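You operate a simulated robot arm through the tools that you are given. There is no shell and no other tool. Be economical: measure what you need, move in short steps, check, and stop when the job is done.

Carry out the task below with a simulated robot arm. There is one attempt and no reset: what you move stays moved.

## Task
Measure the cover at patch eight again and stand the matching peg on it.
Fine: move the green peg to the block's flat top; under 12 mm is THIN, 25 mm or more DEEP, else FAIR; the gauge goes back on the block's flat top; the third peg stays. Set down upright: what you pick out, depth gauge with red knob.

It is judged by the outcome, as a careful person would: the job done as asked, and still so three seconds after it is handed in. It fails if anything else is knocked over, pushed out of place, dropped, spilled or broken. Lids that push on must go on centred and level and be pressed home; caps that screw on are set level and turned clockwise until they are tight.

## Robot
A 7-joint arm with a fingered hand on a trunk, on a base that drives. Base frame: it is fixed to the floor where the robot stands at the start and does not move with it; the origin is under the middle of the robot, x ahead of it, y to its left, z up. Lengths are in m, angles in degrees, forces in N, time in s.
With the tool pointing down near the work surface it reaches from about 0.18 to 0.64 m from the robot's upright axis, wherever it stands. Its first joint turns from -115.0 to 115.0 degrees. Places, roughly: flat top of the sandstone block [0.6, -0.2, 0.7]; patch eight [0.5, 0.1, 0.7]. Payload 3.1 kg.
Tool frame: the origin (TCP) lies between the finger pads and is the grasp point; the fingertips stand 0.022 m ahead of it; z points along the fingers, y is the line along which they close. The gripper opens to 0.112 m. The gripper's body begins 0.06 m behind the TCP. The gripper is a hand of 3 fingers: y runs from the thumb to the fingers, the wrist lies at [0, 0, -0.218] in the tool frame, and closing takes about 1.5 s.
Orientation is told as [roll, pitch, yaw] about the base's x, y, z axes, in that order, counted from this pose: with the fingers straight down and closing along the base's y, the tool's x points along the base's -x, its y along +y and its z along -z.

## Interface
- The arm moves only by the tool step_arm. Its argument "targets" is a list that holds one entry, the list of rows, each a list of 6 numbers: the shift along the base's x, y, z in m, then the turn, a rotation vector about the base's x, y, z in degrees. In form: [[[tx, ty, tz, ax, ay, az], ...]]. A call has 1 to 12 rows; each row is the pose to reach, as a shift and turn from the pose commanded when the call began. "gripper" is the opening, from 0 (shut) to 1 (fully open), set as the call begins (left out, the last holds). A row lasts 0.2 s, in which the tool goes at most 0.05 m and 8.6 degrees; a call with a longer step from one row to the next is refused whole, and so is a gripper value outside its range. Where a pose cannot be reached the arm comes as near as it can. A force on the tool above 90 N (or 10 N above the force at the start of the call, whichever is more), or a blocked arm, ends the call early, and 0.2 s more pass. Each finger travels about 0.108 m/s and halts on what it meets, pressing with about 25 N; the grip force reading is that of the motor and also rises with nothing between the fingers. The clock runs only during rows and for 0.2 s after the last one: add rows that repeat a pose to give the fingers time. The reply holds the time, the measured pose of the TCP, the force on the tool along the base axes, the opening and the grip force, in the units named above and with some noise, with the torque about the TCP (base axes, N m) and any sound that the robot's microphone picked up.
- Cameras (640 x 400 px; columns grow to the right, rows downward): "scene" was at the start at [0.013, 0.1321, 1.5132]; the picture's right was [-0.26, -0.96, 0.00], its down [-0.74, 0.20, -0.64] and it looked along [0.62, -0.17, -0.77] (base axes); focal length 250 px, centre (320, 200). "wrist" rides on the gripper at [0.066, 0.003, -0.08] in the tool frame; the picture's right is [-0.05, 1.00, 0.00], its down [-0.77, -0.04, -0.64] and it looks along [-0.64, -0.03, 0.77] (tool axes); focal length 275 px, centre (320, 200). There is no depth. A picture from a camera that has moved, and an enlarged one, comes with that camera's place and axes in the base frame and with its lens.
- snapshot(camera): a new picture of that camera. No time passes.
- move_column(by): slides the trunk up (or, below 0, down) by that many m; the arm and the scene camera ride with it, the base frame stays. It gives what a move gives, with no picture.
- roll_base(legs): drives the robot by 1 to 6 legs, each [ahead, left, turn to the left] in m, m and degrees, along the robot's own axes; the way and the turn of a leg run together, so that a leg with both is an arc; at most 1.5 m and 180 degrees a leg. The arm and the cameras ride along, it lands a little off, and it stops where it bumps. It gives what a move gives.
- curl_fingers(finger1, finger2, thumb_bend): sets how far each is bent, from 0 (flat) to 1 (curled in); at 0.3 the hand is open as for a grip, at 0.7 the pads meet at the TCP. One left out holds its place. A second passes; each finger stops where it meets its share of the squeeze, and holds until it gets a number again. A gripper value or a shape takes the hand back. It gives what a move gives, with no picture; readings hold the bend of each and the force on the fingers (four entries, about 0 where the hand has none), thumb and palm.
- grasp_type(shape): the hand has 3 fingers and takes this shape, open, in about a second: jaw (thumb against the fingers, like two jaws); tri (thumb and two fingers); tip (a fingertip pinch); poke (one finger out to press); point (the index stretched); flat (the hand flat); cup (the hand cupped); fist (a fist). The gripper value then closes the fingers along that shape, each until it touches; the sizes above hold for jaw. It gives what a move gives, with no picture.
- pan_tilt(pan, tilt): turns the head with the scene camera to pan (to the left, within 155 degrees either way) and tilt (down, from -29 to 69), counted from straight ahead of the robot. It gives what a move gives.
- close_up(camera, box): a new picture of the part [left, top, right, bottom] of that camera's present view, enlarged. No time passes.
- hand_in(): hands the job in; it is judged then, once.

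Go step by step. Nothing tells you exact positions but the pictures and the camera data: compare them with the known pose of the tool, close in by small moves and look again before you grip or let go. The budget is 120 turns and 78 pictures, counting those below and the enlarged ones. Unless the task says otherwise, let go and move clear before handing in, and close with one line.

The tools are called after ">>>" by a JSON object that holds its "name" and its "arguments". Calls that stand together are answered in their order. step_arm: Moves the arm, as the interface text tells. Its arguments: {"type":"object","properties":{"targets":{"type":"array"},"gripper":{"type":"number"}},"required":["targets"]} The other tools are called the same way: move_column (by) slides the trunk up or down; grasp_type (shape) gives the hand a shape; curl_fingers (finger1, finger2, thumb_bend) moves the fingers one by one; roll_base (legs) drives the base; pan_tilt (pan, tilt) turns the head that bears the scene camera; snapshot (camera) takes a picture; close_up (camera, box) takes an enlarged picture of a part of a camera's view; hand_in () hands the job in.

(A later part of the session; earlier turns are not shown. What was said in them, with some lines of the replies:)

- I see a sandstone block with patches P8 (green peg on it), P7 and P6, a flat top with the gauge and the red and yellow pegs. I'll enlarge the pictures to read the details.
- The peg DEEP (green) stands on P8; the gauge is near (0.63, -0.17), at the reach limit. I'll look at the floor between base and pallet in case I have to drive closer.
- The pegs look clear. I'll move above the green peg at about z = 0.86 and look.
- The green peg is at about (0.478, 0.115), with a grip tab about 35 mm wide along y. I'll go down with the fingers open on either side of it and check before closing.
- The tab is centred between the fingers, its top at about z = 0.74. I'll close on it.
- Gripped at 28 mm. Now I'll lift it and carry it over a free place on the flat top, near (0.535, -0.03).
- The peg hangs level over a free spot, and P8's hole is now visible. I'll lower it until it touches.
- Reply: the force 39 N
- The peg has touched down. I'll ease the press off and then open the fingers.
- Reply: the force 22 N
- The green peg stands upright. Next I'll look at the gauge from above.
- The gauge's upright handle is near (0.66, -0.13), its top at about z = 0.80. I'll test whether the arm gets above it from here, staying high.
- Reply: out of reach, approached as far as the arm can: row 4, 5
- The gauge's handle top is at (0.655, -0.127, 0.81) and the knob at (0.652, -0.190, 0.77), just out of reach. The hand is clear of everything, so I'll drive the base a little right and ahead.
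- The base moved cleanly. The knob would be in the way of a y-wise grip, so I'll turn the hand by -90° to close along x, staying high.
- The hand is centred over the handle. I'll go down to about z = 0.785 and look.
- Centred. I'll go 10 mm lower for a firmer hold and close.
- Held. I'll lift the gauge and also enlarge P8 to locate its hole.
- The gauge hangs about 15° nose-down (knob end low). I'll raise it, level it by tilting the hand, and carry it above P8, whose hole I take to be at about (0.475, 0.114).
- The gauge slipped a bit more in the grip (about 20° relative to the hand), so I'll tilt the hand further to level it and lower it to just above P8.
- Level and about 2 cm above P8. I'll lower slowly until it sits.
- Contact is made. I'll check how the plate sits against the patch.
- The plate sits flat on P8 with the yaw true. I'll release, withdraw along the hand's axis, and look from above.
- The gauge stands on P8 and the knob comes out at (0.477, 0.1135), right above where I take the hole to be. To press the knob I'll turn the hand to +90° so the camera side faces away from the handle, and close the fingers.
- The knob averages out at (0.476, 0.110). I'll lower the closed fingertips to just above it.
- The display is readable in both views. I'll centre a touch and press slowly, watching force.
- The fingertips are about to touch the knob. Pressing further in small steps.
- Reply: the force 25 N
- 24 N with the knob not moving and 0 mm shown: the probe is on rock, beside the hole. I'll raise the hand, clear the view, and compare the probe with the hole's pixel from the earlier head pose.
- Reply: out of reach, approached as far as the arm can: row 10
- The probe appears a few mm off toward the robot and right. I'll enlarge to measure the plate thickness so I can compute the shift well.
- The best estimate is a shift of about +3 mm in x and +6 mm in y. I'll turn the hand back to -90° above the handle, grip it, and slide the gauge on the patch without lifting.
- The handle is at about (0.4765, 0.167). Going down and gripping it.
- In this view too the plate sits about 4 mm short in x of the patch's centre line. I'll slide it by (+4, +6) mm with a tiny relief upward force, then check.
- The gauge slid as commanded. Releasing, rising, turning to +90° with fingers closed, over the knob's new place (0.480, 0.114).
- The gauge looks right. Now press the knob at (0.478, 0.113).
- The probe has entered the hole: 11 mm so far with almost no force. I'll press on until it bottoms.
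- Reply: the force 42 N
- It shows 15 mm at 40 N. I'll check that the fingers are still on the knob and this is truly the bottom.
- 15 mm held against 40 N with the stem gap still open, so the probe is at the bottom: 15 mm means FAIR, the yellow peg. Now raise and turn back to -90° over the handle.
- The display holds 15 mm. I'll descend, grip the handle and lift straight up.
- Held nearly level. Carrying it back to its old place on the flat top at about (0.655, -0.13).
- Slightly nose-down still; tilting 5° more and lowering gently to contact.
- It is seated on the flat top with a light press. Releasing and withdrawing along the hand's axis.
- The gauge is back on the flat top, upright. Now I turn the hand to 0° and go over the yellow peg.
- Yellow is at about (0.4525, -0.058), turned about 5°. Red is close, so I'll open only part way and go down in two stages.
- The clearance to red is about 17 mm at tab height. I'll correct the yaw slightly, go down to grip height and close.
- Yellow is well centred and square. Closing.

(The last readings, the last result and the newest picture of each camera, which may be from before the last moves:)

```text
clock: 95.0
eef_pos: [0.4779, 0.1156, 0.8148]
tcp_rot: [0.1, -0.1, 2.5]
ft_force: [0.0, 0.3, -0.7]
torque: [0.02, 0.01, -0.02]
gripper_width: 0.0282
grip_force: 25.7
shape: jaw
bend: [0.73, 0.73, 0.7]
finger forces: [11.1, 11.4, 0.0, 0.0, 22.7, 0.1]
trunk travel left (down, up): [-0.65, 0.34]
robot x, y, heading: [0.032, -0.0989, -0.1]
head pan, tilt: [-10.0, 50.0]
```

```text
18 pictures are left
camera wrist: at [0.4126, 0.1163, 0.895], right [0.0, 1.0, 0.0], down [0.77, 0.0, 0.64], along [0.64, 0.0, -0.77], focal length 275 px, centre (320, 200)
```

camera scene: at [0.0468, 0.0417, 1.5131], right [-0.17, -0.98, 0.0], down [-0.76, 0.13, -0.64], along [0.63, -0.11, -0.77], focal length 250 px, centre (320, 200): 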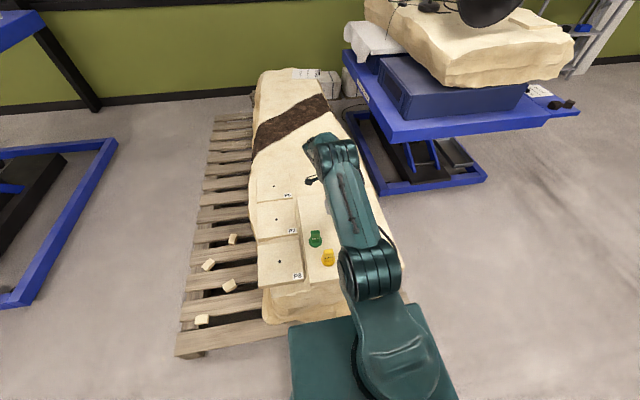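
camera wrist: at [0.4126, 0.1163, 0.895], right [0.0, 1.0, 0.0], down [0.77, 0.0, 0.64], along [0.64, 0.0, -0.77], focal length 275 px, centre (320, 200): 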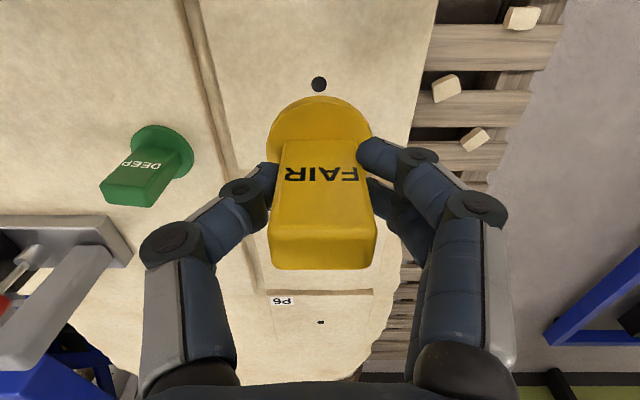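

The hole is at about (0.479, 0.1155) and the peg hangs about 5 mm short in x. I'll correct that and lower to contact.

>>> {"name": "step_arm", "arguments": {"targets": [[[0.003, 0, -0.03, 0, 0, 0], [0.005, 0, -0.06, 0, 0, 0], [0.005, 0, -0.08, 0, 0, 0], [0.005, 0, -0.086, 0, 0, 0], [0.005, 0, -0.09, 0, 0, 0], [0.005, 0, -0.092, 0, 0, 0], [0.005, 0, -0.094, 0, 0, 0]]]}}

>>> {"name": "snapshot", "arguments": {"camera": "wrist"}}

```text
clock: 96.6
eef_pos: [0.4822, 0.1166, 0.7205]
tcp_rot: [0.0, 0.0, 2.5]
ft_force: [0.2, 0.6, -1.4]
torque: [0.02, 0.05, -0.02]
gripper_width: 0.028
grip_force: 25.0
shape: jaw
bend: [0.73, 0.73, 0.7]
finger forces: [11.1, 11.4, 0.1, 0.0, 22.6, 0.0]
trunk travel left (down, up): [-0.65, 0.34]
robot x, y, heading: [0.028, -0.0942, 0.1]
head pan, tilt: [-10.0, 50.0]
```

```text
17 pictures are left
camera wrist: at [0.417, 0.1162, 0.8013], right [0.0, 1.0, 0.0], down [0.77, 0.0, 0.64], along [0.64, 0.0, -0.77], focal length 275 px, centre (320, 200)
```

wrist: 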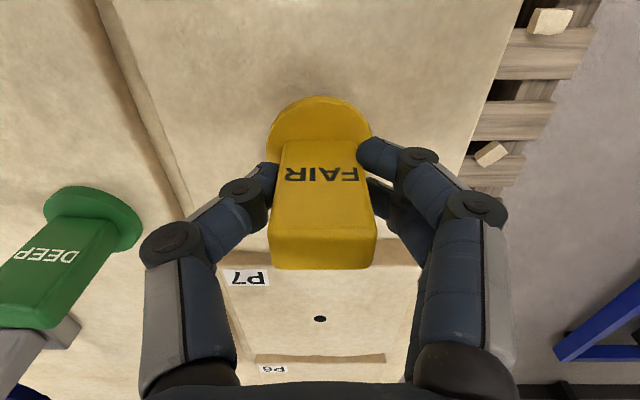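

Nearly down. Two more millimetres at a time to contact.

>>> {"name": "step_arm", "arguments": {"targets": [[[0, 0, -0.001, 0, 0, 0], [0, 0, -0.002, 0, 0, 0], [0, 0, -0.003, 0, 0, 0], [0, 0, -0.004, 0, 0, 0]]]}}

```text
clock: 97.6
eef_pos: [0.4831, 0.1158, 0.7171]
tcp_rot: [0.0, 0.0, 2.4]
ft_force: [-0.7, 0.1, -0.7]
torque: [-0.01, -0.02, 0.01]
gripper_width: 0.0282
grip_force: 24.8
shape: jaw
bend: [0.73, 0.73, 0.7]
finger forces: [11.1, 11.4, 0.0, 0.0, 22.7, 0.0]
trunk travel left (down, up): [-0.65, 0.34]
robot x, y, heading: [0.0288, -0.098, -0.0]
head pan, tilt: [-10.0, 50.0]
```

>>> {"name": "step_arm", "arguments": {"targets": [[[0, 0, -0.001, 0, 0, 0], [0, 0, -0.002, 0, 0, 0], [0, 0, -0.003, 0, 0, 0], [0, 0, -0.004, 0, 0, 0]]]}}

```text
clock: 98.6
eef_pos: [0.4823, 0.1148, 0.7145]
tcp_rot: [-0.1, -0.2, 2.5]
ft_force: [0.4, -0.6, 6.9]
torque: [0.06, 0.0, 0.01]
gripper_width: 0.0283
grip_force: 24.6
shape: jaw
bend: [0.74, 0.74, 0.7]
finger forces: [11.6, 12.1, 0.1, 0.0, 24.4, 0.0]
trunk travel left (down, up): [-0.65, 0.34]
robot x, y, heading: [0.0291, -0.0978, 0.2]
head pan, tilt: [-10.0, 50.0]
```

Contact at 7 N. Releasing the peg and rising clear.

>>> {"name": "step_arm", "arguments": {"targets": [[[0, 0, 0.0005, 0, 0, 0], [0, 0, 0.0005, 0, 0, 0], [0, 0, 0.0005, 0, 0, 0], [0, 0, 0.0005, 0, 0, 0], [0, 0, 0.0005, 0, 0, 0], [0, 0, 0.03, 0, 0, 0], [0, 0, 0.07, 0, 0, 0], [0, 0, 0.11, 0, 0, 0], [-0.03, 0, 0.15, 0, 0, 0], [-0.06, 0, 0.19, 0, 0, 0], [-0.09, 0, 0.23, 0, 0, 0]]], "gripper": 1}}

>>> {"name": "snapshot", "arguments": {"camera": "wrist"}}

>>> {"name": "close_up", "arguments": {"camera": "scene", "box": [240, 170, 400, 300]}}

```text
clock: 101.0
eef_pos: [0.3941, 0.1154, 0.9415]
tcp_rot: [-0.1, 0.0, 2.4]
ft_force: [0.1, -0.6, 0.0]
torque: [0.02, 0.0, 0.01]
gripper_width: 0.1125
grip_force: 0.0
shape: jaw
bend: [0.3, 0.3, 0.3]
finger forces: [0.0, 0.0, 0.1, 0.1, 0.0, 0.0]
trunk travel left (down, up): [-0.65, 0.34]
robot x, y, heading: [0.0289, -0.0991, -0.1]
head pan, tilt: [-10.0, 50.0]
```

```text
16 pictures are left
camera wrist: at [0.3272, 0.115, 1.0219], right [0.0, 1.0, 0.0], down [0.77, 0.0, 0.64], along [0.64, 0.0, -0.77], focal length 275 px, centre (320, 200)
```

wrist: 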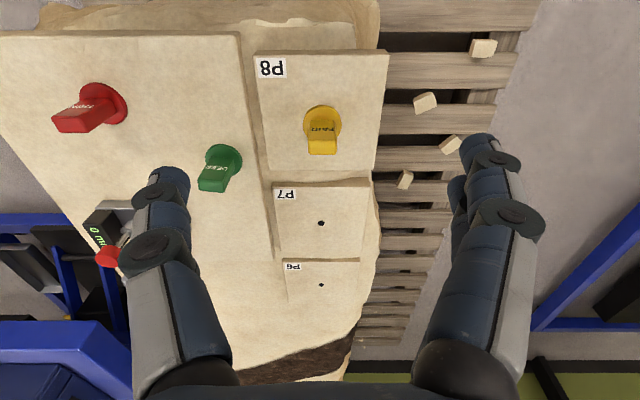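

```text
3.08 times, centred on (320, 235) of scene
camera zoom: at [0.0434, 0.0412, 1.5132], right [-0.17, -0.98, 0.0], down [-0.75, 0.13, -0.64], along [0.63, -0.11, -0.77], focal length 768 px, centre (320, 92)
```

zoom: 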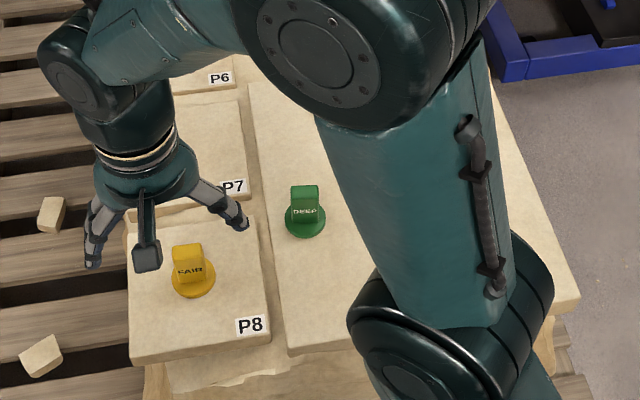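

Yellow FAIR stands upright on P8, and green is on the flat top. Red is unmoved, the gauge is upright on the flat top, and the hand is clear, so I'll hand it in.

>>> {"name": "hand_in", "arguments": {}}

```text
The job is handed in.
```

Patch eight measured 15 mm, which is FAIR, so the yellow peg now stands on it; the green peg and the gauge are on the block's flat top, and the red peg was not touched.
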